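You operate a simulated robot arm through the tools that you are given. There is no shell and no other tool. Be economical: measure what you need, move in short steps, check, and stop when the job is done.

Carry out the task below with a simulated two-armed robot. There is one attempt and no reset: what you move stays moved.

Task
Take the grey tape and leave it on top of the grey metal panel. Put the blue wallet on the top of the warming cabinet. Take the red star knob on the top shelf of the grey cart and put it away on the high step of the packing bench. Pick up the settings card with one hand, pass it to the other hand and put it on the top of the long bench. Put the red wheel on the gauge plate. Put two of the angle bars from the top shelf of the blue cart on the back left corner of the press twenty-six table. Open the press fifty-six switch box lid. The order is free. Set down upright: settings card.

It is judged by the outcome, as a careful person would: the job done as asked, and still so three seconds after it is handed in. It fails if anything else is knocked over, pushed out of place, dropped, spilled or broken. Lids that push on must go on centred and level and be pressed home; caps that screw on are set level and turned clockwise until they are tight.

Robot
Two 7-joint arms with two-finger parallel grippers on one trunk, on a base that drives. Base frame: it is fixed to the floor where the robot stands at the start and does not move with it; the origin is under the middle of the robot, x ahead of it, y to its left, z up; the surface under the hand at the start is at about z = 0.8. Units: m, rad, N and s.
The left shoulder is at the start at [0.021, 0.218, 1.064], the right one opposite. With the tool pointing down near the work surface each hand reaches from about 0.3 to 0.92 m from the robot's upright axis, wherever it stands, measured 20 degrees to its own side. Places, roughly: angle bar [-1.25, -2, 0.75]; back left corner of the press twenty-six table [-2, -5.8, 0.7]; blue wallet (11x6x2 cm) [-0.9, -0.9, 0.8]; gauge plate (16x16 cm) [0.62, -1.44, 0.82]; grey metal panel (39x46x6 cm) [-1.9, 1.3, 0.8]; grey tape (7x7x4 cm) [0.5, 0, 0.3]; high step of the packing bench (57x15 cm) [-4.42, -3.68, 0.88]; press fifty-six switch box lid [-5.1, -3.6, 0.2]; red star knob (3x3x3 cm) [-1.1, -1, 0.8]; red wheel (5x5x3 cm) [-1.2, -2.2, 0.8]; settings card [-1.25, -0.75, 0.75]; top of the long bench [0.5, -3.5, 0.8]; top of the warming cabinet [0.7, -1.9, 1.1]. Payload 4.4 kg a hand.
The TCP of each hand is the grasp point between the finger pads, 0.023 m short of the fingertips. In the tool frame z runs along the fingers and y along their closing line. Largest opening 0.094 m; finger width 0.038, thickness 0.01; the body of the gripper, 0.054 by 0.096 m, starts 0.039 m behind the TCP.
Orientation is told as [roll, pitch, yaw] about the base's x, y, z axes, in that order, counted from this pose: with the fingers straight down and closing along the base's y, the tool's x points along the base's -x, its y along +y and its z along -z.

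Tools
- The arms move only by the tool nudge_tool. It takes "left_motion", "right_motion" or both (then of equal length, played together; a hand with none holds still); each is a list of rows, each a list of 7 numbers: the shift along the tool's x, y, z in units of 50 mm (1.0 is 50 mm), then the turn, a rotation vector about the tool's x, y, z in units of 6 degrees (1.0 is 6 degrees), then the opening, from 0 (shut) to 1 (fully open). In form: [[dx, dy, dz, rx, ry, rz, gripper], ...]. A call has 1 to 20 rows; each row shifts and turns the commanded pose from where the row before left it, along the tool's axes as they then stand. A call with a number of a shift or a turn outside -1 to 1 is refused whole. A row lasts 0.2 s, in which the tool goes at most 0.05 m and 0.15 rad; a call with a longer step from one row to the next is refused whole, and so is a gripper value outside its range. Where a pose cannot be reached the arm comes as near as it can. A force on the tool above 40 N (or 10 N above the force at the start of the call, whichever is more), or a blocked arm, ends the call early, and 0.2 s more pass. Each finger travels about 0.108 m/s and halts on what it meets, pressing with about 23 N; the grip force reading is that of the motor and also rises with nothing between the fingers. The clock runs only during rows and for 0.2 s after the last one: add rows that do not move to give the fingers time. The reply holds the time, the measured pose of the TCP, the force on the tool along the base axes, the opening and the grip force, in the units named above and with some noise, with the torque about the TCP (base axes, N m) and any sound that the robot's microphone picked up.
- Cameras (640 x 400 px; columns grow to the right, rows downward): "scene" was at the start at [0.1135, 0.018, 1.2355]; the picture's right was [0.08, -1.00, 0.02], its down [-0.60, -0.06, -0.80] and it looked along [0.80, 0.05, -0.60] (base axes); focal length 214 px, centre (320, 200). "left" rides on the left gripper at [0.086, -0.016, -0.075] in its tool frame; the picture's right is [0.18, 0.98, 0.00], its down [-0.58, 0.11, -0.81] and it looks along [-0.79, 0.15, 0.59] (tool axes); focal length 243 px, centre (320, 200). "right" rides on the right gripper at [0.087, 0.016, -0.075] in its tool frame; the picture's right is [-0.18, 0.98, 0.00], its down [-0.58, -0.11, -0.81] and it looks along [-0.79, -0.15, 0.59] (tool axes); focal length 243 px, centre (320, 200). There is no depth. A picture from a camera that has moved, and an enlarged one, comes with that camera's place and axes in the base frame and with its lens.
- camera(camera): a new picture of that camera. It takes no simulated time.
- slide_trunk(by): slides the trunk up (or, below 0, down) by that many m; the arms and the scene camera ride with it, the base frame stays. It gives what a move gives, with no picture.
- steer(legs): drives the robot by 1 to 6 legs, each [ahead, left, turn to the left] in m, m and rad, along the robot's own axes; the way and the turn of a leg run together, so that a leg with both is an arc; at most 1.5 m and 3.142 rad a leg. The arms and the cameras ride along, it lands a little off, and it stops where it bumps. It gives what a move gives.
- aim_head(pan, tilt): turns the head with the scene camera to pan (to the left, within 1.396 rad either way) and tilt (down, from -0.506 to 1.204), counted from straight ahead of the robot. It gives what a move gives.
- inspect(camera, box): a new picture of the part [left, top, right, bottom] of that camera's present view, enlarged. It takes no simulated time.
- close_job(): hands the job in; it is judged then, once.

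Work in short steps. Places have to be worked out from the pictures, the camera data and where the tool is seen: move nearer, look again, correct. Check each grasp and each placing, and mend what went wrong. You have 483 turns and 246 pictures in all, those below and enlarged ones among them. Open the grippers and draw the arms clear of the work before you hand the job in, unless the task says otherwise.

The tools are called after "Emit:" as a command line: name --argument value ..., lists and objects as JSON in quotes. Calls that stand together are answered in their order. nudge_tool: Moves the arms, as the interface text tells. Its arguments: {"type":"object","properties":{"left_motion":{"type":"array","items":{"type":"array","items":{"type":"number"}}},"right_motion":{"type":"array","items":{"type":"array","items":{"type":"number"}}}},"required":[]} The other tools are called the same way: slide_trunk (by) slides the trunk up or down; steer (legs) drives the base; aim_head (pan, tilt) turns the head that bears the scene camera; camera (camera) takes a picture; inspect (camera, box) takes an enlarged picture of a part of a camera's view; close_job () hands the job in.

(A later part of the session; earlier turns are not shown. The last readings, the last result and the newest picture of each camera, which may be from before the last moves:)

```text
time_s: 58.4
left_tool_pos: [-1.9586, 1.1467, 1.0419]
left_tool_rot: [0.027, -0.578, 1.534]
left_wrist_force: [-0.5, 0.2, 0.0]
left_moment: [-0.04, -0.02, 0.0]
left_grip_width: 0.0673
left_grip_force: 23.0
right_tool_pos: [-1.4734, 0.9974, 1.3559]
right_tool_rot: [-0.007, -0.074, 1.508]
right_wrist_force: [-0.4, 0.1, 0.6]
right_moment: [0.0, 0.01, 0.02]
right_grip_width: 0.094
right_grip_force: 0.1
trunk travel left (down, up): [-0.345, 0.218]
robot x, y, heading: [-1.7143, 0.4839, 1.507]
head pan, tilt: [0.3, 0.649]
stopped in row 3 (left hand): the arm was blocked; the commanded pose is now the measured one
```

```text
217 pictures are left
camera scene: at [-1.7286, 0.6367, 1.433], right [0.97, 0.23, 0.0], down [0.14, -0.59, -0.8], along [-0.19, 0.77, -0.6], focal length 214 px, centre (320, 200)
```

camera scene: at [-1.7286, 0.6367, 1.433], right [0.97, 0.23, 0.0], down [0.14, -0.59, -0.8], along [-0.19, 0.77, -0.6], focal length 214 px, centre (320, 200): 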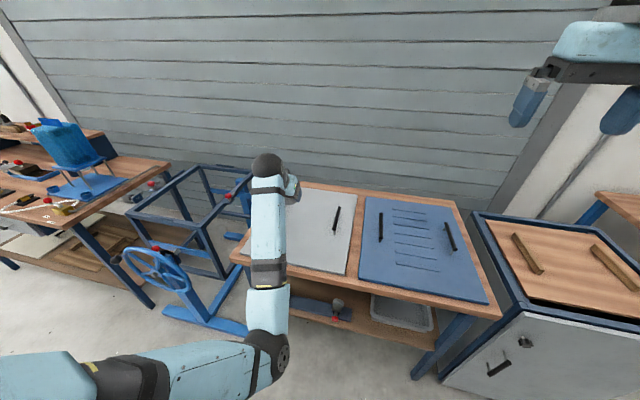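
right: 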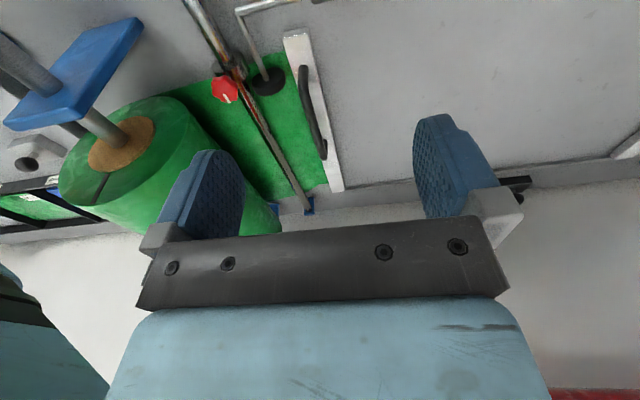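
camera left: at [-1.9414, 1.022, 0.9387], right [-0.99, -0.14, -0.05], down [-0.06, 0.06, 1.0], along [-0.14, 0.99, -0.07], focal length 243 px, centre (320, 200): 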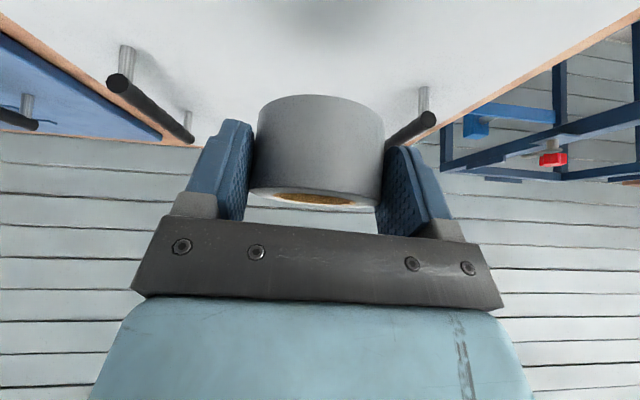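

Looks like a joint limit when the arm is folded. Back off so the arm stretches more, and lower the trunk a bit.

Emit:
steer --legs '[[-0.2, 0, 0]]'

Emit:
nudge_tool --left_motion '[[-0.82, -0.1, 0.54, 0.2, 0, 0, 0.5], [-0.82, -0.1, 0.54, 0, 0.3, 0, 0.5], [-0.82, -0.1, 0.54, 0, 0.2, 0, 0.5], [-0.82, -0.1, 0.54, 0, 0, 0, 0.5]]'

Emit:
slide_trunk --by -0.1

```text
time_s: 60.0
left_tool_pos: [-1.9755, 0.9492, 1.0407]
left_tool_rot: [0.027, -0.577, 1.54]
left_wrist_force: [-0.3, 1.0, -1.5]
left_moment: [0.01, -0.01, 0.0]
left_grip_width: 0.0672
left_grip_force: 22.8
right_tool_pos: [-1.4892, 0.8045, 1.3557]
right_tool_rot: [-0.009, -0.073, 1.514]
right_wrist_force: [-0.1, -0.4, 0.7]
right_moment: [0.01, 0.01, -0.01]
right_grip_width: 0.0938
right_grip_force: 0.1
trunk travel left (down, up): [-0.345, 0.218]
robot x, y, heading: [-1.7239, 0.2867, 1.516]
head pan, tilt: [0.3, 0.649]
```

```text
time_s: 61.0
left_tool_pos: [-1.9482, 1.1462, 1.0345]
left_tool_rot: [0.008, -0.521, 1.539]
left_wrist_force: [-0.3, 0.7, -1.0]
left_moment: [-0.01, -0.03, 0.01]
left_grip_width: 0.0671
left_grip_force: 22.4
right_tool_pos: [-1.49, 0.8057, 1.3535]
right_tool_rot: [-0.007, -0.071, 1.514]
right_wrist_force: [0.2, 0.0, -0.2]
right_moment: [0.02, -0.03, 0.02]
right_grip_width: 0.0941
right_grip_force: 0.0
trunk travel left (down, up): [-0.345, 0.218]
robot x, y, heading: [-1.7244, 0.2896, 1.515]
head pan, tilt: [0.3, 0.649]
```

```text
time_s: 62.3
left_tool_pos: [-1.949, 1.1435, 0.9368]
left_tool_rot: [0.007, -0.523, 1.539]
left_wrist_force: [0.0, 0.2, -0.9]
left_moment: [-0.06, 0.0, 0.03]
left_grip_width: 0.0671
left_grip_force: 22.7
right_tool_pos: [-1.4895, 0.8043, 1.2556]
right_tool_rot: [-0.009, -0.074, 1.513]
right_wrist_force: [-0.3, 0.6, -0.4]
right_moment: [-0.03, 0.03, -0.02]
right_grip_width: 0.094
right_grip_force: 0.1
trunk travel left (down, up): [-0.245, 0.318]
robot x, y, heading: [-1.7217, 0.2886, 1.514]
head pan, tilt: [0.3, 0.649]
```

Pose is good now. Descend in small steps toward the panel.

Emit:
nudge_tool --left_motion '[[0.2, -0.1, 0.35, 0, 0, 0, 0.5], [0.2, -0.1, 0.35, 0, 0, 0, 0.5], [0.2, -0.1, 0.35, 0, 0, 0, 0.5]]'

Emit:
camera --camera "left"

Emit:
camera --camera "scene"

```text
time_s: 63.1
left_tool_pos: [-1.9325, 1.1436, 0.8752]
left_tool_rot: [0.007, -0.524, 1.54]
left_wrist_force: [0.0, 0.4, -1.7]
left_moment: [-0.03, 0.0, 0.0]
left_grip_width: 0.0673
left_grip_force: 22.5
right_tool_pos: [-1.4895, 0.8057, 1.2548]
right_tool_rot: [-0.009, -0.073, 1.516]
right_wrist_force: [-0.1, 0.4, -0.9]
right_moment: [-0.01, -0.02, -0.01]
right_grip_width: 0.0939
right_grip_force: 0.1
trunk travel left (down, up): [-0.245, 0.318]
robot x, y, heading: [-1.7237, 0.289, 1.509]
head pan, tilt: [0.3, 0.649]
```

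```text
216 pictures are left
camera left: at [-1.9201, 1.031, 0.8965], right [-0.99, -0.13, -0.09], down [-0.1, 0.1, 0.99], along [-0.12, 0.99, -0.11], focal length 243 px, centre (320, 200)
```

left: 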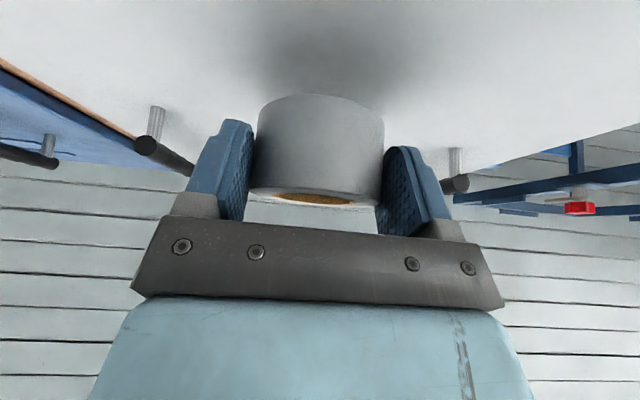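

```text
215 pictures are left
camera scene: at [-1.7418, 0.4415, 1.3329], right [0.97, 0.24, 0.0], down [0.15, -0.59, -0.8], along [-0.19, 0.77, -0.6], focal length 214 px, centre (320, 200)
```

scene: 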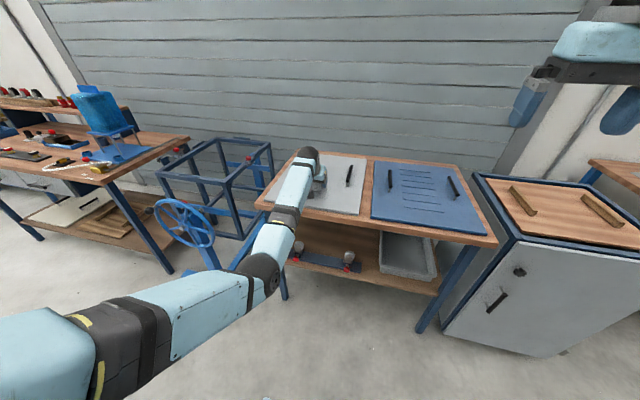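

Continue down in 5 mm increments, watching the force.

Emit:
nudge_tool --left_motion '[[0.05, 0, 0.087, 0, 0, 0, 0.5], [0.05, 0, 0.087, 0, 0, 0, 0.5], [0.05, 0, 0.087, 0, 0, 0, 0.5], [0.05, 0, 0.087, 0, 0, 0, 0.5]]'

```text
time_s: 64.1
left_tool_pos: [-1.9336, 1.1445, 0.8556]
left_tool_rot: [0.006, -0.523, 1.538]
left_wrist_force: [-0.1, 0.3, -0.5]
left_moment: [-0.06, 0.01, -0.01]
left_grip_width: 0.0672
left_grip_force: 22.7
right_tool_pos: [-1.4897, 0.8057, 1.2551]
right_tool_rot: [-0.008, -0.074, 1.514]
right_wrist_force: [-0.5, 0.1, -0.3]
right_moment: [0.0, 0.01, 0.02]
right_grip_width: 0.0941
right_grip_force: 0.0
trunk travel left (down, up): [-0.245, 0.318]
robot x, y, heading: [-1.7236, 0.2899, 1.516]
head pan, tilt: [0.3, 0.649]
```

Emit:
nudge_tool --left_motion '[[0.05, 0, 0.087, 0, 0, 0, 0.5], [0.05, 0, 0.087, 0, 0, 0, 0.5]]'

Emit:
camera --camera "left"

```text
time_s: 64.7
left_tool_pos: [-1.9324, 1.1456, 0.8501]
left_tool_rot: [0.008, -0.528, 1.54]
left_wrist_force: [-0.8, 3.1, 10.5]
left_moment: [-0.07, -0.23, 0.06]
left_grip_width: 0.0672
left_grip_force: 23.2
right_tool_pos: [-1.4894, 0.803, 1.2549]
right_tool_rot: [-0.007, -0.075, 1.513]
right_wrist_force: [0.2, 0.4, 0.1]
right_moment: [-0.02, 0.02, -0.04]
right_grip_width: 0.0942
right_grip_force: 0.1
trunk travel left (down, up): [-0.245, 0.318]
robot x, y, heading: [-1.7256, 0.2888, 1.514]
head pan, tilt: [0.3, 0.649]
```

```text
214 pictures are left
camera left: at [-1.9205, 1.032, 0.8702], right [-0.99, -0.13, -0.09], down [-0.1, 0.1, 0.99], along [-0.12, 0.99, -0.11], focal length 243 px, centre (320, 200)
```

left: 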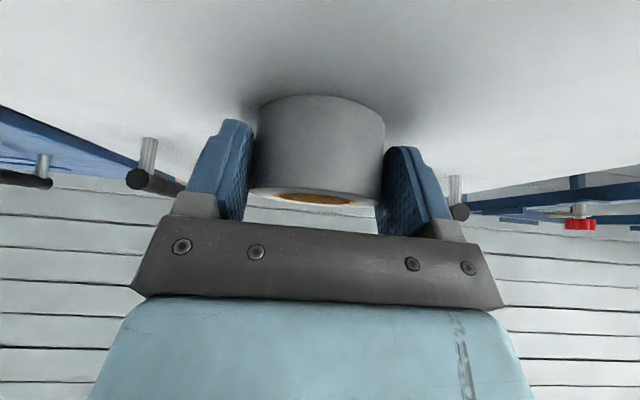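

Contact (10 N). Open the fingers.

Emit:
nudge_tool --left_motion '[[0, 0, 0, 0, 0, 0, 0.8], [0, 0, 0, 0, 0, 0, 0.95], [0, 0, 0, 0, 0, 0, 0.95]]'

Emit:
nudge_tool --left_motion '[[0, 0, -0.5, 0, 0, 0, 0.95], [0, 0, -0.8, 0, 0, 0, 0.95], [-0.3, 0, -0.8, 0, 0, 0, 0.95], [-0.3, 0, -0.8, 0, 0, 0, 0.95], [-0.3, 0, -0.8, 0, 0, 0, 0.95]]'

Emit:
camera --camera "left"

Emit:
camera --camera "scene"

```text
time_s: 65.5
left_tool_pos: [-1.9329, 1.1453, 0.8463]
left_tool_rot: [0.008, -0.525, 1.538]
left_wrist_force: [-0.3, 0.0, -0.4]
left_moment: [-0.03, 0.03, -0.02]
left_grip_width: 0.089
left_grip_force: 0.1
right_tool_pos: [-1.4887, 0.8052, 1.2556]
right_tool_rot: [-0.008, -0.074, 1.513]
right_wrist_force: [-0.2, -1.1, 0.2]
right_moment: [-0.01, 0.04, 0.0]
right_grip_width: 0.094
right_grip_force: 0.0
trunk travel left (down, up): [-0.245, 0.318]
robot x, y, heading: [-1.727, 0.2911, 1.514]
head pan, tilt: [0.3, 0.649]
```

```text
time_s: 66.7
left_tool_pos: [-1.9349, 1.0891, 1.0292]
left_tool_rot: [0.007, -0.523, 1.538]
left_wrist_force: [0.5, 0.3, -0.3]
left_moment: [0.0, -0.02, 0.0]
left_grip_width: 0.0891
left_grip_force: 0.1
right_tool_pos: [-1.4877, 0.8035, 1.2553]
right_tool_rot: [-0.007, -0.074, 1.513]
right_wrist_force: [0.2, 0.7, -0.3]
right_moment: [0.03, 0.0, -0.01]
right_grip_width: 0.0941
right_grip_force: 0.0
trunk travel left (down, up): [-0.245, 0.318]
robot x, y, heading: [-1.7221, 0.2869, 1.514]
head pan, tilt: [0.3, 0.649]
```

```text
213 pictures are left
camera left: at [-1.9212, 0.9761, 1.0494], right [-0.99, -0.13, -0.09], down [-0.1, 0.1, 0.99], along [-0.12, 0.99, -0.12], focal length 243 px, centre (320, 200)
```

left: 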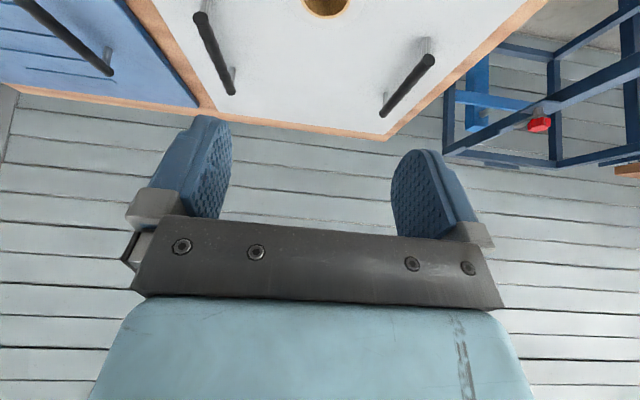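

```text
212 pictures are left
camera scene: at [-1.7415, 0.4405, 1.333], right [0.97, 0.24, 0.0], down [0.14, -0.59, -0.8], along [-0.19, 0.77, -0.6], focal length 214 px, centre (320, 200)
```

scene: 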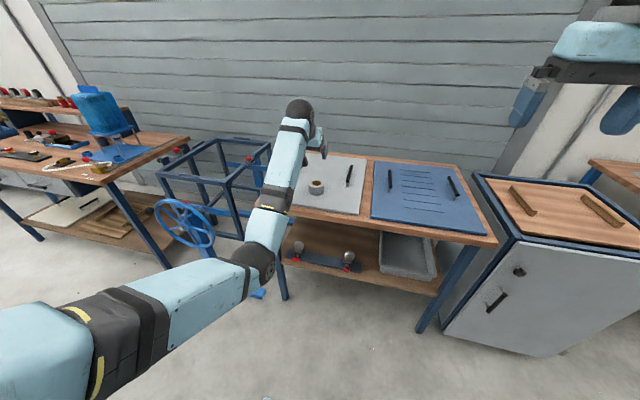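

Tape rests upright on the panel. Level and retract the left hand, back off and turn around toward the grey cart.

Emit:
nudge_tool --left_motion '[[0, 0, -0.3, 0, 1, 0, 0.95], [0, 0, -0.3, 0, 1, 0, 0.95], [0, 0, -0.3, 0, 1, 0, 0.95], [0, 0, -0.3, 0, 1, 0, 0.95], [0, 0, -0.3, 0, 0.99, 0, 0.95], [0.9, 0, 0, 0, 0, 0, 1], [0.9, 0, 0, 0, 0, 0, 1], [0.9, 0, 0, 0, 0, 0, 1], [0.9, 0, 0, 0, 0, 0, 1], [0.9, 0, 0, 0, 0, 0, 1]]'

Emit:
steer --legs '[[-0.25, 0, 0], [0, 0, 1.57]]'

Emit:
aim_head --pan 0.9 --tilt 0.45

Emit:
camera --camera "scene"

```text
time_s: 68.9
left_tool_pos: [-2.0151, 1.0364, 1.0532]
left_tool_rot: [0.008, -0.001, 1.543]
left_wrist_force: [-0.2, -0.3, 0.0]
left_moment: [0.0, -0.03, 0.01]
left_grip_width: 0.0939
left_grip_force: 0.0
left hand out of reach, approached as far as the arm can: row 5, 6, 7, 8, 9, 10
right_tool_pos: [-1.4908, 0.8053, 1.2542]
right_tool_rot: [-0.009, -0.075, 1.515]
right_wrist_force: [0.3, 0.1, 0.3]
right_moment: [-0.02, 0.0, -0.02]
right_grip_width: 0.0938
right_grip_force: 0.0
trunk travel left (down, up): [-0.245, 0.318]
robot x, y, heading: [-1.7261, 0.2912, 1.514]
head pan, tilt: [0.3, 0.649]
```

```text
time_s: 74.5
left_tool_pos: [-2.4955, -0.225, 1.0539]
left_tool_rot: [0.009, -0.002, 3.078]
left_wrist_force: [0.7, 0.5, -0.7]
left_moment: [-0.02, -0.01, 0.0]
left_grip_width: 0.094
left_grip_force: 0.0
right_tool_pos: [-2.2461, 0.2912, 1.254]
right_tool_rot: [-0.008, -0.074, 3.05]
right_wrist_force: [0.0, 0.3, 0.1]
right_moment: [0.02, 0.03, -0.02]
right_grip_width: 0.094
right_grip_force: 0.1
trunk travel left (down, up): [-0.245, 0.318]
robot x, y, heading: [-1.7382, 0.0379, 3.047]
head pan, tilt: [0.3, 0.649]
```

```text
time_s: 75.5
left_tool_pos: [-2.495, -0.2243, 1.0535]
left_tool_rot: [0.007, -0.002, 3.078]
left_wrist_force: [-0.7, -0.4, -0.5]
left_moment: [0.01, -0.02, -0.01]
left_grip_width: 0.0941
left_grip_force: 0.0
right_tool_pos: [-2.2445, 0.2922, 1.2551]
right_tool_rot: [-0.008, -0.072, 3.05]
right_wrist_force: [-0.3, -0.3, 0.4]
right_moment: [0.01, -0.02, 0.0]
right_grip_width: 0.0939
right_grip_force: 0.1
trunk travel left (down, up): [-0.245, 0.318]
robot x, y, heading: [-1.7394, 0.0377, 3.053]
head pan, tilt: [0.901, 0.45]
```

```text
211 pictures are left
camera scene: at [-1.8698, -0.0187, 1.3508], right [-0.72, 0.69, 0.0], down [0.3, 0.31, -0.9], along [-0.62, -0.65, -0.44], focal length 214 px, centre (320, 200)
```

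scene: 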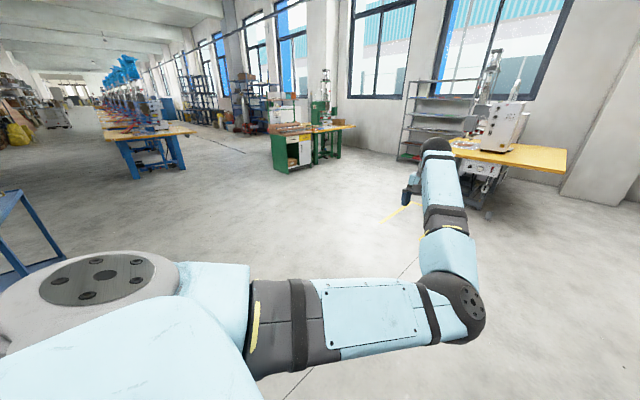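

Turn further left to face the carts.

Emit:
steer --legs '[[0, 0, 1.9]]'

Emit:
aim_head --pan 0 --tilt 0.5

Emit:
camera --camera "scene"

```text
time_s: 80.6
left_tool_pos: [-1.2136, -0.5689, 1.0543]
left_tool_rot: [0.008, -0.003, -1.261]
left_wrist_force: [0.7, -1.2, 0.4]
left_moment: [0.0, 0.02, 0.01]
left_grip_width: 0.0942
left_grip_force: 0.0
right_tool_pos: [-1.7853, -0.5251, 1.2549]
right_tool_rot: [-0.008, -0.072, -1.29]
right_wrist_force: [0.3, -0.6, 0.6]
right_moment: [0.0, -0.02, 0.0]
right_grip_width: 0.0941
right_grip_force: 0.2
trunk travel left (down, up): [-0.245, 0.318]
robot x, y, heading: [-1.7394, 0.0437, -1.29]
head pan, tilt: [0.901, 0.45]
```

```text
time_s: 81.8
left_tool_pos: [-1.2132, -0.5686, 1.0532]
left_tool_rot: [0.006, -0.001, -1.26]
left_wrist_force: [0.3, 1.0, -0.1]
left_moment: [0.01, 0.0, 0.01]
left_grip_width: 0.0939
left_grip_force: 0.1
right_tool_pos: [-1.7851, -0.525, 1.2545]
right_tool_rot: [-0.007, -0.074, -1.289]
right_wrist_force: [0.2, -0.6, -0.4]
right_moment: [0.01, 0.02, -0.01]
right_grip_width: 0.0942
right_grip_force: 0.0
trunk travel left (down, up): [-0.245, 0.318]
robot x, y, heading: [-1.7359, 0.0397, -1.29]
head pan, tilt: [0.0, 0.499]
```

```text
210 pictures are left
camera scene: at [-1.6952, -0.1107, 1.3464], right [-0.96, -0.28, 0.0], down [-0.13, 0.46, -0.88], along [0.24, -0.84, -0.48], focal length 214 px, centre (320, 200)
```

scene: 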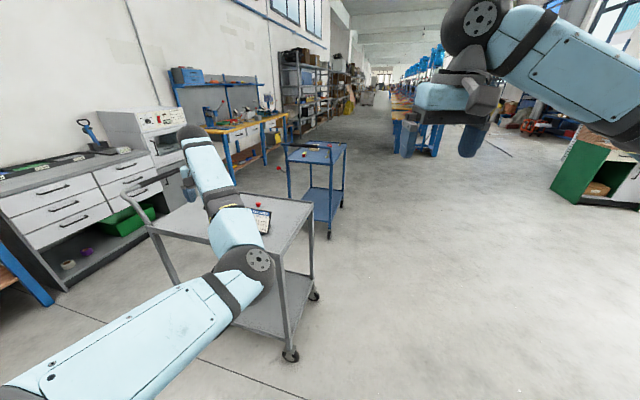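

The grey cart's top spans about x −1.39..−0.73, y −1.1..−0.65. Square up north of it.

Emit:
steer --legs '[[0, 0, -0.28], [0, 0.68, 0], [0.27, 0, 0]]'

Emit:
aim_head --pan -0.1 --tilt 0.8

Emit:
camera --camera "scene"

```text
time_s: 90.5
left_tool_pos: [-0.7205, -0.9492, 1.0533]
left_tool_rot: [0.005, -0.001, -1.534]
left_wrist_force: [0.6, -0.2, 0.2]
left_moment: [0.02, 0.02, -0.02]
left_grip_width: 0.094
left_grip_force: 0.2
right_tool_pos: [-1.2591, -0.7537, 1.2546]
right_tool_rot: [-0.008, -0.074, -1.562]
right_wrist_force: [-0.1, -0.5, 0.2]
right_moment: [0.02, -0.03, -0.01]
right_grip_width: 0.0941
right_grip_force: 0.0
trunk travel left (down, up): [-0.245, 0.318]
robot x, y, heading: [-1.0619, -0.2218, -1.562]
head pan, tilt: [0.0, 0.499]
```

```text
time_s: 91.3
left_tool_pos: [-0.7211, -0.9501, 1.0543]
left_tool_rot: [0.005, -0.002, -1.535]
left_wrist_force: [0.4, -0.7, -1.0]
left_moment: [-0.02, -0.01, 0.03]
left_grip_width: 0.094
left_grip_force: 0.0
right_tool_pos: [-1.2599, -0.7528, 1.2562]
right_tool_rot: [-0.01, -0.075, -1.563]
right_wrist_force: [-0.2, 0.5, -0.4]
right_moment: [-0.06, 0.04, 0.03]
right_grip_width: 0.0941
right_grip_force: 0.0
trunk travel left (down, up): [-0.245, 0.318]
robot x, y, heading: [-1.0586, -0.219, -1.562]
head pan, tilt: [-0.099, 0.799]
```

```text
209 pictures are left
camera scene: at [-1.0688, -0.369, 1.3205], right [-1.0, 0.09, 0.0], down [0.07, 0.71, -0.7], along [-0.06, -0.69, -0.72], focal length 214 px, centre (320, 200)
```

scene: 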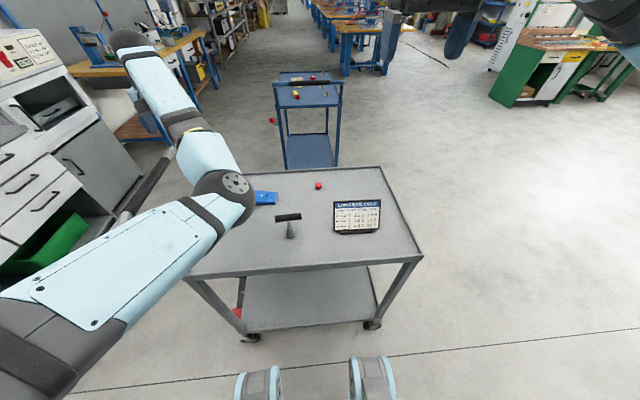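

Zoom on the cart top.

Emit:
inspect --camera "scene" --box '[240, 160, 400, 260]'

Emit:
camera --camera "right"

```text
4.00 times, centred on (320, 210) of scene
camera zoom: at [-1.0688, -0.369, 1.3205], right [-1.0, 0.09, 0.0], down [0.07, 0.71, -0.7], along [-0.06, -0.69, -0.72], focal length 858 px, centre (320, 160)
```

zoom: 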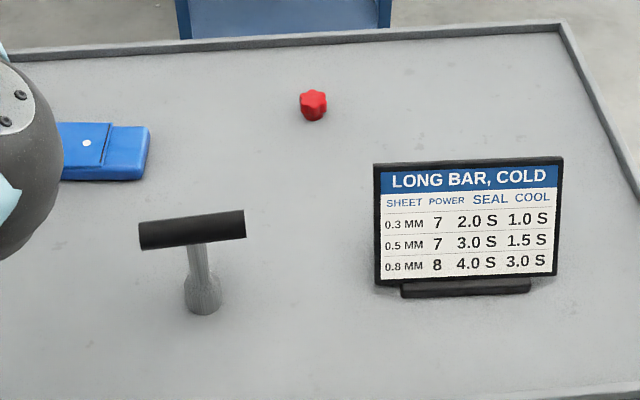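

```text
207 pictures are left
camera right: at [-1.2421, -0.6623, 1.3244], right [0.98, -0.18, 0.01], down [-0.1, -0.52, 0.85], along [-0.15, -0.83, -0.53], focal length 243 px, centre (320, 200)
```

right: 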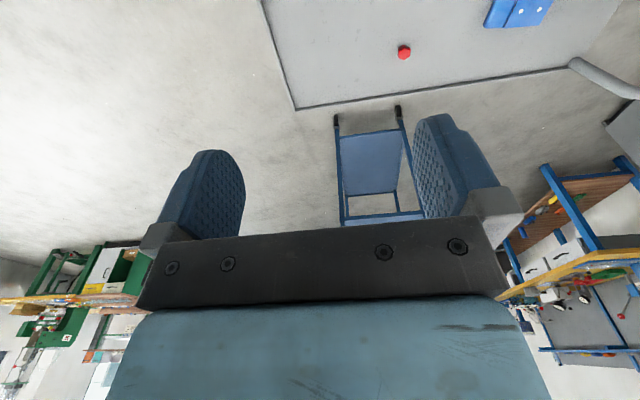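

Everything on the cart aligns with x, so I'll work from its west side facing east (no wrist yaw needed). Drive there.

Emit:
steer --legs '[[0, -0.74, 0], [0.42, 0, 0], [0, 0, 1.56]]'

Emit:
nudge_tool --left_motion '[[0, 0.5, -0.8, 0, 0, 0, 1], [0, 0.5, -0.8, 0, 0, 0, 1], [0, 0.5, -0.8, 0, 0, 0, 1], [0, 0.5, -0.8, 0, 0, 0, 1], [0, 0.5, -0.8, 0, 0, 0, 1], [0, 0.5, -0.8, 0, 0, 0, 1]]'

Emit:
aim_head --pan 0.1 --tilt 0.75

Emit:
camera --camera "scene"

```text
time_s: 104.4
left_tool_pos: [-1.096, -0.2796, 1.0546]
left_tool_rot: [0.006, 0.001, 0.065]
left_wrist_force: [0.4, 0.4, 0.2]
left_moment: [0.02, -0.04, -0.01]
left_grip_width: 0.0937
left_grip_force: 0.0
right_tool_pos: [-1.278, -0.8236, 1.2565]
right_tool_rot: [-0.009, -0.072, 0.035]
right_wrist_force: [-0.5, 1.2, 0.4]
right_moment: [0.02, -0.01, -0.01]
right_grip_width: 0.0943
right_grip_force: 0.1
trunk travel left (down, up): [-0.245, 0.318]
robot x, y, heading: [-1.8137, -0.6404, 0.037]
head pan, tilt: [-0.099, 0.799]
```

```text
time_s: 105.8
left_tool_pos: [-1.1073, -0.1294, 1.2948]
left_tool_rot: [0.005, -0.002, 0.066]
left_wrist_force: [-0.7, -0.1, 0.1]
left_moment: [0.0, 0.0, 0.02]
left_grip_width: 0.0941
left_grip_force: 0.2
right_tool_pos: [-1.2783, -0.8225, 1.2558]
right_tool_rot: [-0.01, -0.075, 0.038]
right_wrist_force: [-0.4, -0.1, -0.7]
right_moment: [-0.04, -0.01, -0.01]
right_grip_width: 0.0939
right_grip_force: 0.0
trunk travel left (down, up): [-0.245, 0.318]
robot x, y, heading: [-1.8142, -0.6362, 0.039]
head pan, tilt: [-0.099, 0.799]
```

```text
time_s: 106.6
left_tool_pos: [-1.1083, -0.1313, 1.2957]
left_tool_rot: [0.006, -0.003, 0.067]
left_wrist_force: [0.7, 0.2, 0.0]
left_moment: [0.05, -0.01, 0.01]
left_grip_width: 0.094
left_grip_force: 0.0
right_tool_pos: [-1.2769, -0.8233, 1.2537]
right_tool_rot: [-0.007, -0.071, 0.037]
right_wrist_force: [-0.3, -0.1, -0.7]
right_moment: [0.0, 0.02, -0.02]
right_grip_width: 0.0938
right_grip_force: 0.0
trunk travel left (down, up): [-0.245, 0.318]
robot x, y, heading: [-1.8097, -0.6396, 0.036]
head pan, tilt: [0.099, 0.75]
```

```text
206 pictures are left
camera scene: at [-1.6656, -0.6252, 1.3243], right [0.13, -0.99, 0.0], down [-0.68, -0.09, -0.73], along [0.72, 0.1, -0.68], focal length 214 px, centre (320, 200)
```

scene: 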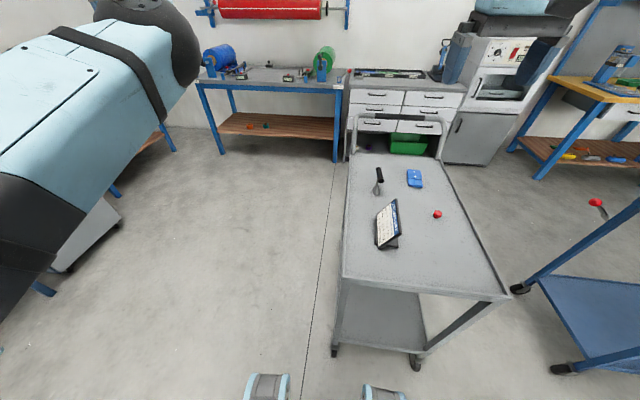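

Wallet ≈(−0.89, −0.923), knob ≈(−1.093, −0.972). Drive 0.09 ahead and bring the right hand above the wallet.

Emit:
steer --legs '[[0.09, 0, -0.037]]'

Emit:
nudge_tool --right_motion '[[-0.586, -0.24, 0.66, 0, 0.7, 0, 1], [-0.586, -0.24, 0.66, 0, 0, 0, 1], [-0.586, -0.24, 0.66, 0, 0, 0, 1], [-0.586, -0.24, 0.66, 0, 0, 0, 1], [-0.586, -0.24, 0.66, 0, 0, 0, 1], [-0.586, -0.24, 0.66, 0, 0, 0, 1], [-0.586, -0.24, 0.66, 0, 0, 0, 1], [-0.586, -0.24, 0.66, 0, 0, 0, 1], [-0.586, -0.24, 0.66, 0, 0, 0, 1], [-0.586, -0.24, 0.66, 0, 0, 0, 1]]'

Emit:
camera --camera "right"

Emit:
camera --camera "scene"

```text
time_s: 107.8
left_tool_pos: [-1.047, -0.1365, 1.2968]
left_tool_rot: [0.003, -0.004, 0.047]
left_wrist_force: [-0.4, -0.3, 0.7]
left_moment: [0.0, -0.08, 0.0]
left_grip_width: 0.0942
left_grip_force: 0.1
right_tool_pos: [-1.2321, -0.8249, 1.2557]
right_tool_rot: [-0.008, -0.077, 0.016]
right_wrist_force: [-0.4, 1.0, 0.5]
right_moment: [0.0, -0.03, 0.03]
right_grip_width: 0.0941
right_grip_force: 0.1
trunk travel left (down, up): [-0.245, 0.318]
robot x, y, heading: [-1.7623, -0.6341, 0.019]
head pan, tilt: [0.099, 0.75]
stopped in leg 1: the robot was blocked; the commanded pose is now the measured one
```

```text
time_s: 110.0
left_tool_pos: [-1.0408, -0.1382, 1.2932]
left_tool_rot: [0.006, 0.001, 0.043]
left_wrist_force: [0.5, -0.3, -0.3]
left_moment: [0.01, -0.02, 0.0]
left_grip_width: 0.094
left_grip_force: 0.1
right_tool_pos: [-0.9319, -0.9455, 0.9244]
right_tool_rot: [-0.008, 0.002, 0.014]
right_wrist_force: [0.4, -0.1, 0.4]
right_moment: [-0.01, 0.0, -0.02]
right_grip_width: 0.0941
right_grip_force: 0.1
trunk travel left (down, up): [-0.245, 0.318]
robot x, y, heading: [-1.7607, -0.6325, 0.012]
head pan, tilt: [0.099, 0.75]
```

```text
205 pictures are left
camera right: at [-1.0171, -0.9312, 1.0009], right [0.17, 0.99, -0.01], down [0.59, -0.09, 0.81], along [0.79, -0.14, -0.59], focal length 243 px, centre (320, 200)
```

right: 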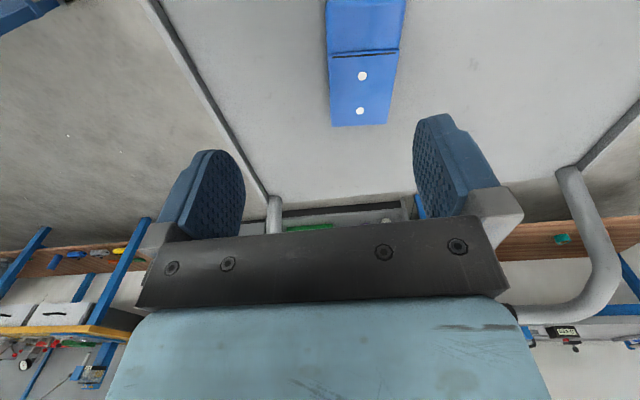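

```text
204 pictures are left
camera scene: at [-1.6121, -0.6193, 1.3242], right [0.11, -0.99, 0.0], down [-0.68, -0.08, -0.73], along [0.73, 0.08, -0.68], focal length 214 px, centre (320, 200)
```

scene: 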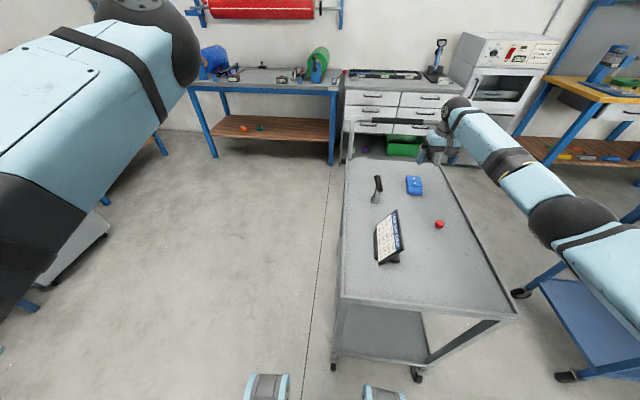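

Wallet centre ≈(−0.893, −0.917), yaw ≈ small. Align and go lower, then check.

Emit:
nudge_tool --right_motion '[[-0.38, 0.28, 0.5, 0, 0, 0, 1], [-0.38, 0.28, 0.5, 0, 0, 0, 1], [0, 0, 0.4, 0, 0, 0, 1]]'

Emit:
camera --camera "right"

```text
time_s: 110.8
left_tool_pos: [-1.0416, -0.1426, 1.2933]
left_tool_rot: [0.009, 0.0, 0.042]
left_wrist_force: [0.1, -0.4, -0.5]
left_moment: [0.03, 0.02, 0.0]
left_grip_width: 0.0942
left_grip_force: 0.0
right_tool_pos: [-0.8996, -0.9205, 0.8565]
right_tool_rot: [-0.007, 0.0, 0.014]
right_wrist_force: [0.1, -0.2, -0.6]
right_moment: [0.03, 0.05, 0.0]
right_grip_width: 0.0937
right_grip_force: 0.0
right hand out of reach, approached as far as the arm can: row 3
trunk travel left (down, up): [-0.245, 0.318]
robot x, y, heading: [-1.7613, -0.6343, 0.016]
head pan, tilt: [0.099, 0.75]
```

```text
203 pictures are left
camera right: at [-0.9852, -0.9054, 0.9324], right [0.17, 0.99, -0.01], down [0.58, -0.1, 0.81], along [0.79, -0.14, -0.59], focal length 243 px, centre (320, 200)
```

right: 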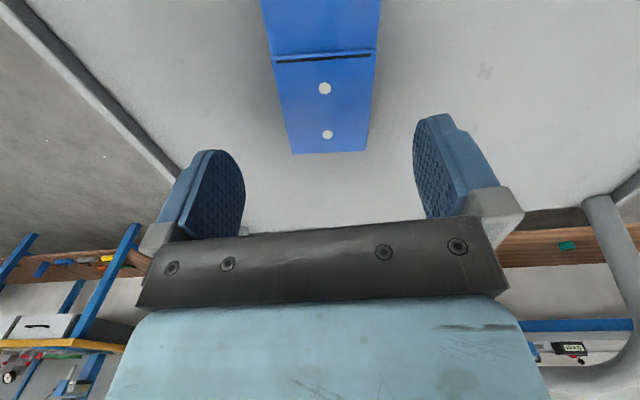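

Aligned. Lower the trunk by 0.07 to descend straight onto the wallet.

Emit:
slide_trunk --by -0.07

Emit:
camera --camera "right"

```text
time_s: 111.8
left_tool_pos: [-1.046, -0.1422, 1.2291]
left_tool_rot: [0.004, -0.005, 0.04]
left_wrist_force: [-0.1, -0.2, -0.6]
left_moment: [0.0, 0.01, -0.03]
left_grip_width: 0.0939
left_grip_force: 0.1
right_tool_pos: [-0.8992, -0.9193, 0.8035]
right_tool_rot: [-0.005, -0.017, 0.014]
right_wrist_force: [-14.8, -0.2, 17.6]
right_moment: [0.89, 0.65, 0.88]
right_grip_width: 0.0936
right_grip_force: 0.1
trunk travel left (down, up): [-0.177, 0.387]
robot x, y, heading: [-1.7633, -0.6324, 0.011]
head pan, tilt: [0.099, 0.75]
stopped: the force on the tool passed its limit at 47 N (the readings are from after the stop); the commanded pose is now the measured one
```

```text
202 pictures are left
camera right: at [-0.9859, -0.9044, 0.8783], right [0.17, 0.99, 0.0], down [0.57, -0.1, 0.82], along [0.8, -0.14, -0.58], focal length 243 px, centre (320, 200)
```

right: 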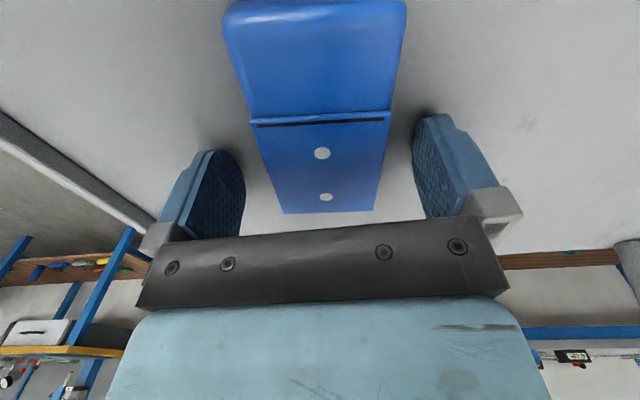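

The fingertips touched the top (surface z≈0.78). Back off 4 mm and close.

Emit:
nudge_tool --right_motion '[[0, 0, -0.08, 0, 0, 0, 1], [0, 0, 0, 0, 0, 0, 0.5], [0, 0, 0, 0, 0, 0, 0.5], [0, 0, 0, 0, 0, 0, 0.5], [0, 0, 0, 0, 0, 0, 0.5]]'

Emit:
camera --camera "right"

```text
time_s: 113.0
left_tool_pos: [-1.0443, -0.1381, 1.2258]
left_tool_rot: [0.005, -0.004, 0.041]
left_wrist_force: [0.2, 0.3, 0.5]
left_moment: [0.0, -0.01, 0.0]
left_grip_width: 0.0939
left_grip_force: 0.0
right_tool_pos: [-0.8977, -0.9172, 0.8038]
right_tool_rot: [-0.008, -0.012, 0.014]
right_wrist_force: [3.1, 7.5, 9.7]
right_moment: [0.51, -0.08, -0.19]
right_grip_width: 0.0556
right_grip_force: 23.2
trunk travel left (down, up): [-0.177, 0.387]
robot x, y, heading: [-1.7645, -0.6325, 0.013]
head pan, tilt: [0.099, 0.75]
```

```text
201 pictures are left
camera right: at [-0.984, -0.903, 0.8785], right [0.17, 0.99, 0.0], down [0.57, -0.09, 0.81], along [0.8, -0.14, -0.58], focal length 243 px, centre (320, 200)
```

right: 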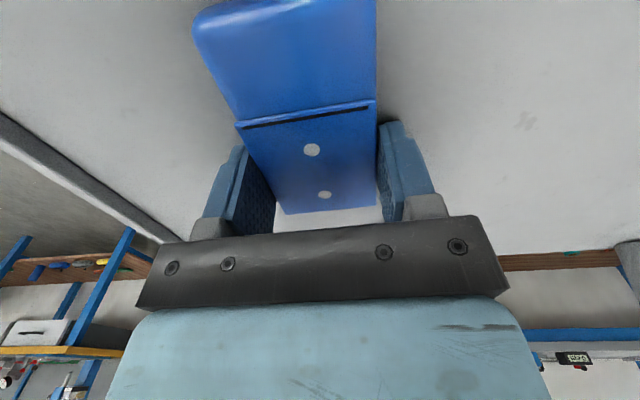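

Wallet gripped. Lift and draw back.

Emit:
nudge_tool --right_motion '[[0, 0, -0.8, 0, 0, 0, 0.45], [0, 0, -0.9, 0, 0, 0, 0.45], [0, 0, -0.9, 0, 0, 0, 0.45], [0, 0, -0.9, 0, 0, 0, 0.45], [0.5, -0.3, -0.7, 0, 0, 0, 0.45], [0.7, -0.3, -0.5, 0, 0, 0, 0.45], [0.7, -0.3, -0.5, 0, 0, 0, 0.45], [0.9, -0.3, 0, 0, 0, 0, 0.45], [0.9, -0.3, 0, 0, 0, 0, 0.45]]'

Emit:
camera --camera "scene"

Emit:
camera --camera "right"

```text
time_s: 115.0
left_tool_pos: [-1.0435, -0.1413, 1.2275]
left_tool_rot: [0.006, -0.001, 0.043]
left_wrist_force: [-0.5, -0.4, -0.2]
left_moment: [-0.01, 0.0, -0.01]
left_grip_width: 0.0939
left_grip_force: 0.1
right_tool_pos: [-1.0802, -0.9914, 1.0593]
right_tool_rot: [-0.007, -0.011, 0.014]
right_wrist_force: [-0.3, -0.3, -0.8]
right_moment: [0.03, -0.01, 0.01]
right_grip_width: 0.0551
right_grip_force: 22.7
trunk travel left (down, up): [-0.177, 0.387]
robot x, y, heading: [-1.7619, -0.6359, 0.012]
head pan, tilt: [0.099, 0.75]
```

```text
200 pictures are left
camera scene: at [-1.6141, -0.6208, 1.2564], right [0.11, -0.99, 0.0], down [-0.68, -0.08, -0.73], along [0.73, 0.08, -0.68], focal length 214 px, centre (320, 200)
```

scene: 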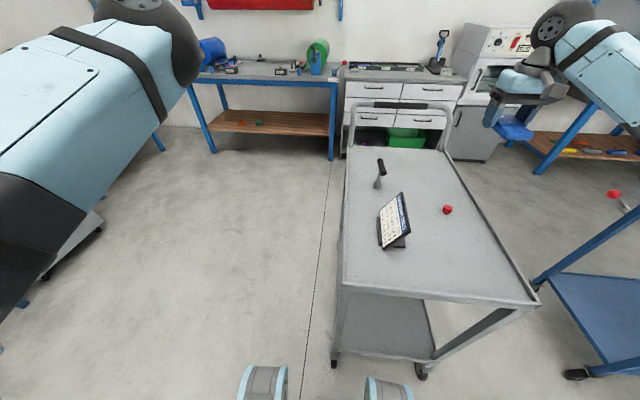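

```text
199 pictures are left
camera right: at [-1.167, -0.9774, 1.1352], right [0.17, 0.99, 0.0], down [0.57, -0.1, 0.81], along [0.8, -0.14, -0.58], focal length 243 px, centre (320, 200)
```

right: 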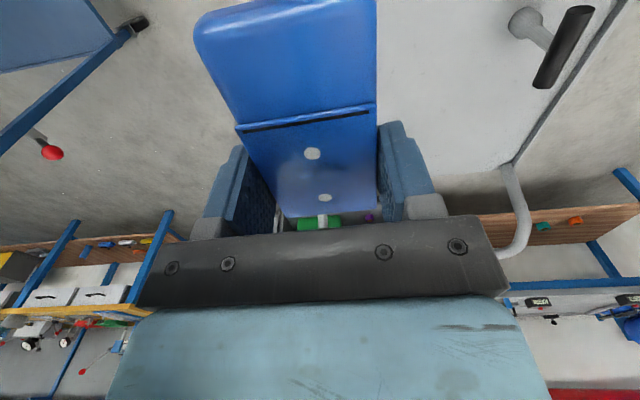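

Wallet held. Back off and slide right toward the blue cart, looking there.

Emit:
steer --legs '[[-0.4, 0, 0], [0, -1.2, 0]]'

Emit:
aim_head --pan -0.2 --tilt 0.6

Emit:
camera --camera "scene"

```text
time_s: 127.8
left_tool_pos: [-1.4319, -1.3011, 1.2258]
left_tool_rot: [0.005, 0.0, 0.084]
left_wrist_force: [-0.1, -0.2, 0.3]
left_moment: [0.0, 0.02, 0.04]
left_grip_width: 0.094
left_grip_force: 0.2
right_tool_pos: [-1.4324, -2.1521, 1.0609]
right_tool_rot: [-0.008, -0.011, 0.053]
right_wrist_force: [0.1, 0.5, 0.7]
right_moment: [0.01, 0.0, 0.01]
right_grip_width: 0.0553
right_grip_force: 23.3
trunk travel left (down, up): [-0.177, 0.387]
robot x, y, heading: [-2.1305, -1.8175, 0.055]
head pan, tilt: [0.099, 0.75]
```

```text
time_s: 128.6
left_tool_pos: [-1.4309, -1.3016, 1.2261]
left_tool_rot: [0.005, 0.0, 0.083]
left_wrist_force: [0.3, 0.9, -0.1]
left_moment: [0.0, 0.0, 0.0]
left_grip_width: 0.0942
left_grip_force: 0.0
right_tool_pos: [-1.4332, -2.1525, 1.0595]
right_tool_rot: [-0.007, -0.01, 0.055]
right_wrist_force: [-1.1, -0.1, -0.4]
right_moment: [0.0, -0.01, 0.0]
right_grip_width: 0.0555
right_grip_force: 22.9
trunk travel left (down, up): [-0.177, 0.387]
robot x, y, heading: [-2.1297, -1.821, 0.051]
head pan, tilt: [-0.201, 0.6]
```

```text
198 pictures are left
camera scene: at [-1.9768, -1.8291, 1.269], right [-0.15, -0.99, 0.0], down [-0.56, 0.08, -0.82], along [0.82, -0.12, -0.57], focal length 214 px, centre (320, 200)
```

scene: 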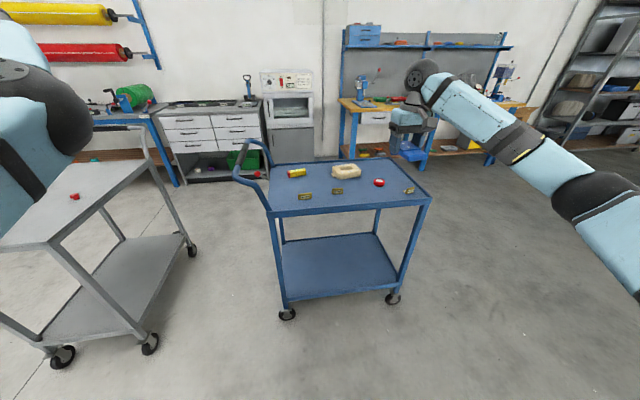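

Blue cart clear: red wheel ≈(−1.19, −2.21). Position the robot so the left hand can take it.

Emit:
steer --legs '[[0, -0.62, -0.05], [0.2, 0, 0]]'

Emit:
aim_head --pan 0.25 --tilt 0.7

Emit:
camera --camera "scene"

```text
time_s: 135.8
left_tool_pos: [-1.1866, -1.9826, 1.2254]
left_tool_rot: [0.005, -0.001, 0.023]
left_wrist_force: [-1.0, -0.3, -0.2]
left_moment: [-0.01, 0.02, -0.03]
left_grip_width: 0.0938
left_grip_force: 0.0
right_tool_pos: [-1.2416, -2.8349, 1.059]
right_tool_rot: [-0.006, -0.012, -0.005]
right_wrist_force: [0.5, 0.2, -0.9]
right_moment: [0.0, 0.01, 0.01]
right_grip_width: 0.0552
right_grip_force: 23.7
trunk travel left (down, up): [-0.177, 0.387]
robot x, y, heading: [-1.9149, -2.4613, -0.004]
head pan, tilt: [-0.201, 0.6]
```

```text
time_s: 136.7
left_tool_pos: [-1.1888, -1.9836, 1.2249]
left_tool_rot: [0.005, 0.0, 0.022]
left_wrist_force: [0.0, 0.2, 0.3]
left_moment: [-0.02, 0.01, 0.02]
left_grip_width: 0.094
left_grip_force: 0.0
right_tool_pos: [-1.2427, -2.833, 1.0595]
right_tool_rot: [-0.008, -0.012, -0.007]
right_wrist_force: [-0.4, 1.0, -0.6]
right_moment: [0.02, 0.01, -0.04]
right_grip_width: 0.0555
right_grip_force: 23.3
trunk travel left (down, up): [-0.177, 0.387]
robot x, y, heading: [-1.9137, -2.4601, -0.011]
head pan, tilt: [0.25, 0.7]
```

```text
197 pictures are left
camera scene: at [-1.7683, -2.4387, 1.2605], right [0.24, -0.97, 0.0], down [-0.63, -0.15, -0.77], along [0.74, 0.18, -0.64], focal length 214 px, centre (320, 200)
```

scene: 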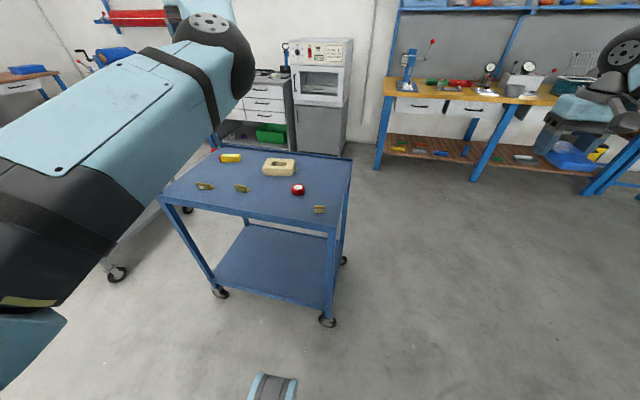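

Emit:
inspect --camera "scene" --box '[180, 140, 340, 240]'

```text
4.00 times, centred on (260, 190) of scene
camera zoom: at [-1.7683, -2.4387, 1.2605], right [0.24, -0.97, 0.0], down [-0.63, -0.15, -0.77], along [0.74, 0.18, -0.64], focal length 858 px, centre (560, 240)
```

zoom: 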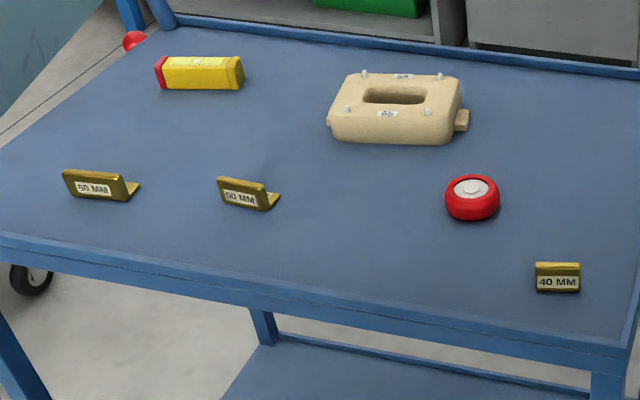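

Wheel ≈(−1.194, −2.215), 5 cm across. Bring the left hand above it.

Emit:
nudge_tool --left_motion '[[0.0, -0.58, 0.75, 0, 0, 0, 0.9], [0.0, -0.58, 0.75, 0, 0, 0, 0.9], [0.0, -0.58, 0.75, 0, 0, 0, 0.9], [0.0, -0.58, 0.75, 0, 0, 0, 0.9], [0.0, -0.58, 0.75, 0, 0, 0, 0.9], [0.0, -0.58, 0.75, 0, 0, 0, 0.9], [0.0, -0.58, 0.75, 0, 0, 0, 0.9], [0.0, -0.58, 0.75, 0, 0, 0, 0.9]]'

Emit:
camera --camera "left"

```text
time_s: 138.5
left_tool_pos: [-1.1695, -2.2062, 0.9177]
left_tool_rot: [0.005, -0.001, 0.022]
left_wrist_force: [0.0, 0.2, 0.1]
left_moment: [0.0, -0.01, 0.0]
left_grip_width: 0.0848
left_grip_force: 0.1
left hand out of reach, approached as far as the arm can: row 5, 6
right_tool_pos: [-1.2418, -2.8336, 1.0584]
right_tool_rot: [-0.007, -0.011, -0.007]
right_wrist_force: [-0.3, -0.3, -0.3]
right_moment: [-0.03, 0.0, 0.02]
right_grip_width: 0.0553
right_grip_force: 22.3
trunk travel left (down, up): [-0.177, 0.387]
robot x, y, heading: [-1.9157, -2.4608, -0.009]
head pan, tilt: [0.25, 0.7]
```

```text
195 pictures are left
camera left: at [-1.2559, -2.225, 0.9919], right [-0.21, 0.98, 0.01], down [0.58, 0.12, 0.81], along [0.79, 0.17, -0.59], focal length 243 px, centre (320, 200)
```

left: 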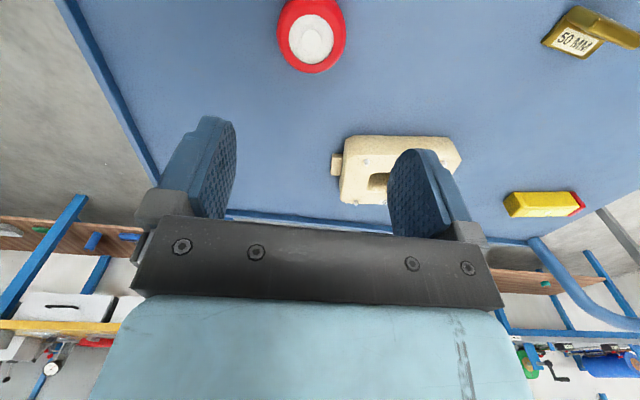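

Wheel located at (−1.19, −2.216). Descend onto it.

Emit:
nudge_tool --left_motion '[[0.2, -0.1, 0.4, 0, 0, 0, 0.9], [0.2, -0.1, 0.4, 0, 0, 0, 0.9], [0, 0, 0.6, 0, 0, 0, 0.9], [0, 0, 0.56, 0, 0, 0, 0.9]]'

Emit:
camera --camera "left"

```text
time_s: 139.5
left_tool_pos: [-1.1882, -2.2171, 0.8228]
left_tool_rot: [0.003, 0.002, 0.018]
left_wrist_force: [-0.4, 1.0, 0.1]
left_moment: [0.03, -0.02, -0.01]
left_grip_width: 0.0846
left_grip_force: 0.1
right_tool_pos: [-1.2396, -2.833, 1.0591]
right_tool_rot: [-0.008, -0.011, -0.007]
right_wrist_force: [-0.6, 0.2, -1.1]
right_moment: [-0.02, 0.0, 0.02]
right_grip_width: 0.0554
right_grip_force: 22.6
trunk travel left (down, up): [-0.177, 0.387]
robot x, y, heading: [-1.9181, -2.4596, -0.01]
head pan, tilt: [0.25, 0.7]
```

```text
194 pictures are left
camera left: at [-1.2757, -2.2358, 0.8976], right [-0.2, 0.98, 0.0], down [0.58, 0.12, 0.81], along [0.79, 0.16, -0.59], focal length 243 px, centre (320, 200)
```

left: 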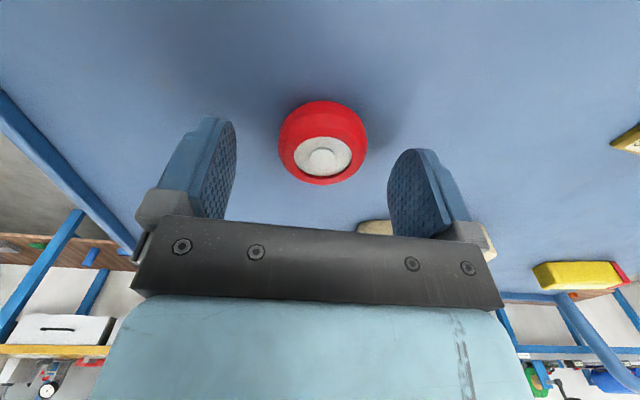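

Centred. Lower 12 mm and close.

Emit:
nudge_tool --left_motion '[[0, 0, 0.12, 0, 0, 0, 0.9], [0, 0, 0.12, 0, 0, 0, 0.9], [0, 0, 0, 0, 0, 0, 0.9]]'

Emit:
nudge_tool --left_motion '[[0, 0, 0, 0, 0, 0, 0.4], [0, 0, 0, 0, 0, 0, 0.4], [0, 0, 0, 0, 0, 0, 0.4], [0, 0, 0, 0, 0, 0, 0.4]]'

Emit:
camera --camera "left"

```text
time_s: 140.3
left_tool_pos: [-1.1888, -2.2148, 0.8131]
left_tool_rot: [0.004, 0.001, 0.021]
left_wrist_force: [1.2, -0.9, -0.7]
left_moment: [0.02, 0.01, -0.01]
left_grip_width: 0.0848
left_grip_force: 0.1
right_tool_pos: [-1.2416, -2.8341, 1.0602]
right_tool_rot: [-0.007, -0.01, -0.008]
right_wrist_force: [-0.1, -0.1, 0.1]
right_moment: [-0.01, 0.0, 0.01]
right_grip_width: 0.0555
right_grip_force: 23.2
trunk travel left (down, up): [-0.177, 0.387]
robot x, y, heading: [-1.9141, -2.4576, -0.007]
head pan, tilt: [0.25, 0.7]
```

```text
time_s: 141.3
left_tool_pos: [-1.1898, -2.2143, 0.8138]
left_tool_rot: [0.005, 0.0, 0.022]
left_wrist_force: [-0.2, 0.2, 0.4]
left_moment: [0.01, 0.03, 0.02]
left_grip_width: 0.0476
left_grip_force: 23.1
right_tool_pos: [-1.2418, -2.8331, 1.0598]
right_tool_rot: [-0.006, -0.01, -0.008]
right_wrist_force: [-0.2, 0.1, -0.3]
right_moment: [0.02, 0.01, 0.0]
right_grip_width: 0.0553
right_grip_force: 22.5
trunk travel left (down, up): [-0.177, 0.387]
robot x, y, heading: [-1.9159, -2.462, -0.009]
head pan, tilt: [0.25, 0.7]
```

```text
193 pictures are left
camera left: at [-1.2758, -2.2337, 0.8873], right [-0.21, 0.98, 0.01], down [0.58, 0.12, 0.81], along [0.79, 0.17, -0.59], focal length 243 px, centre (320, 200)
```

left: 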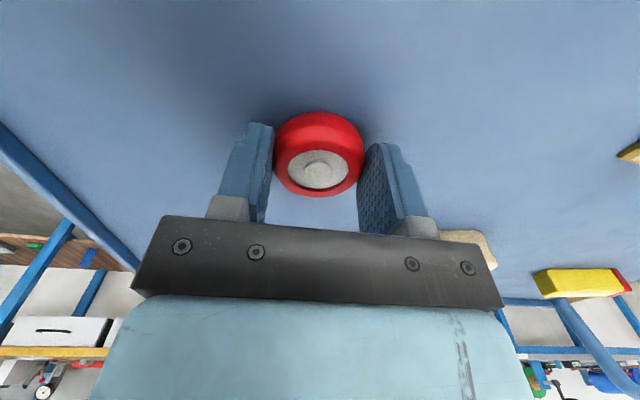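

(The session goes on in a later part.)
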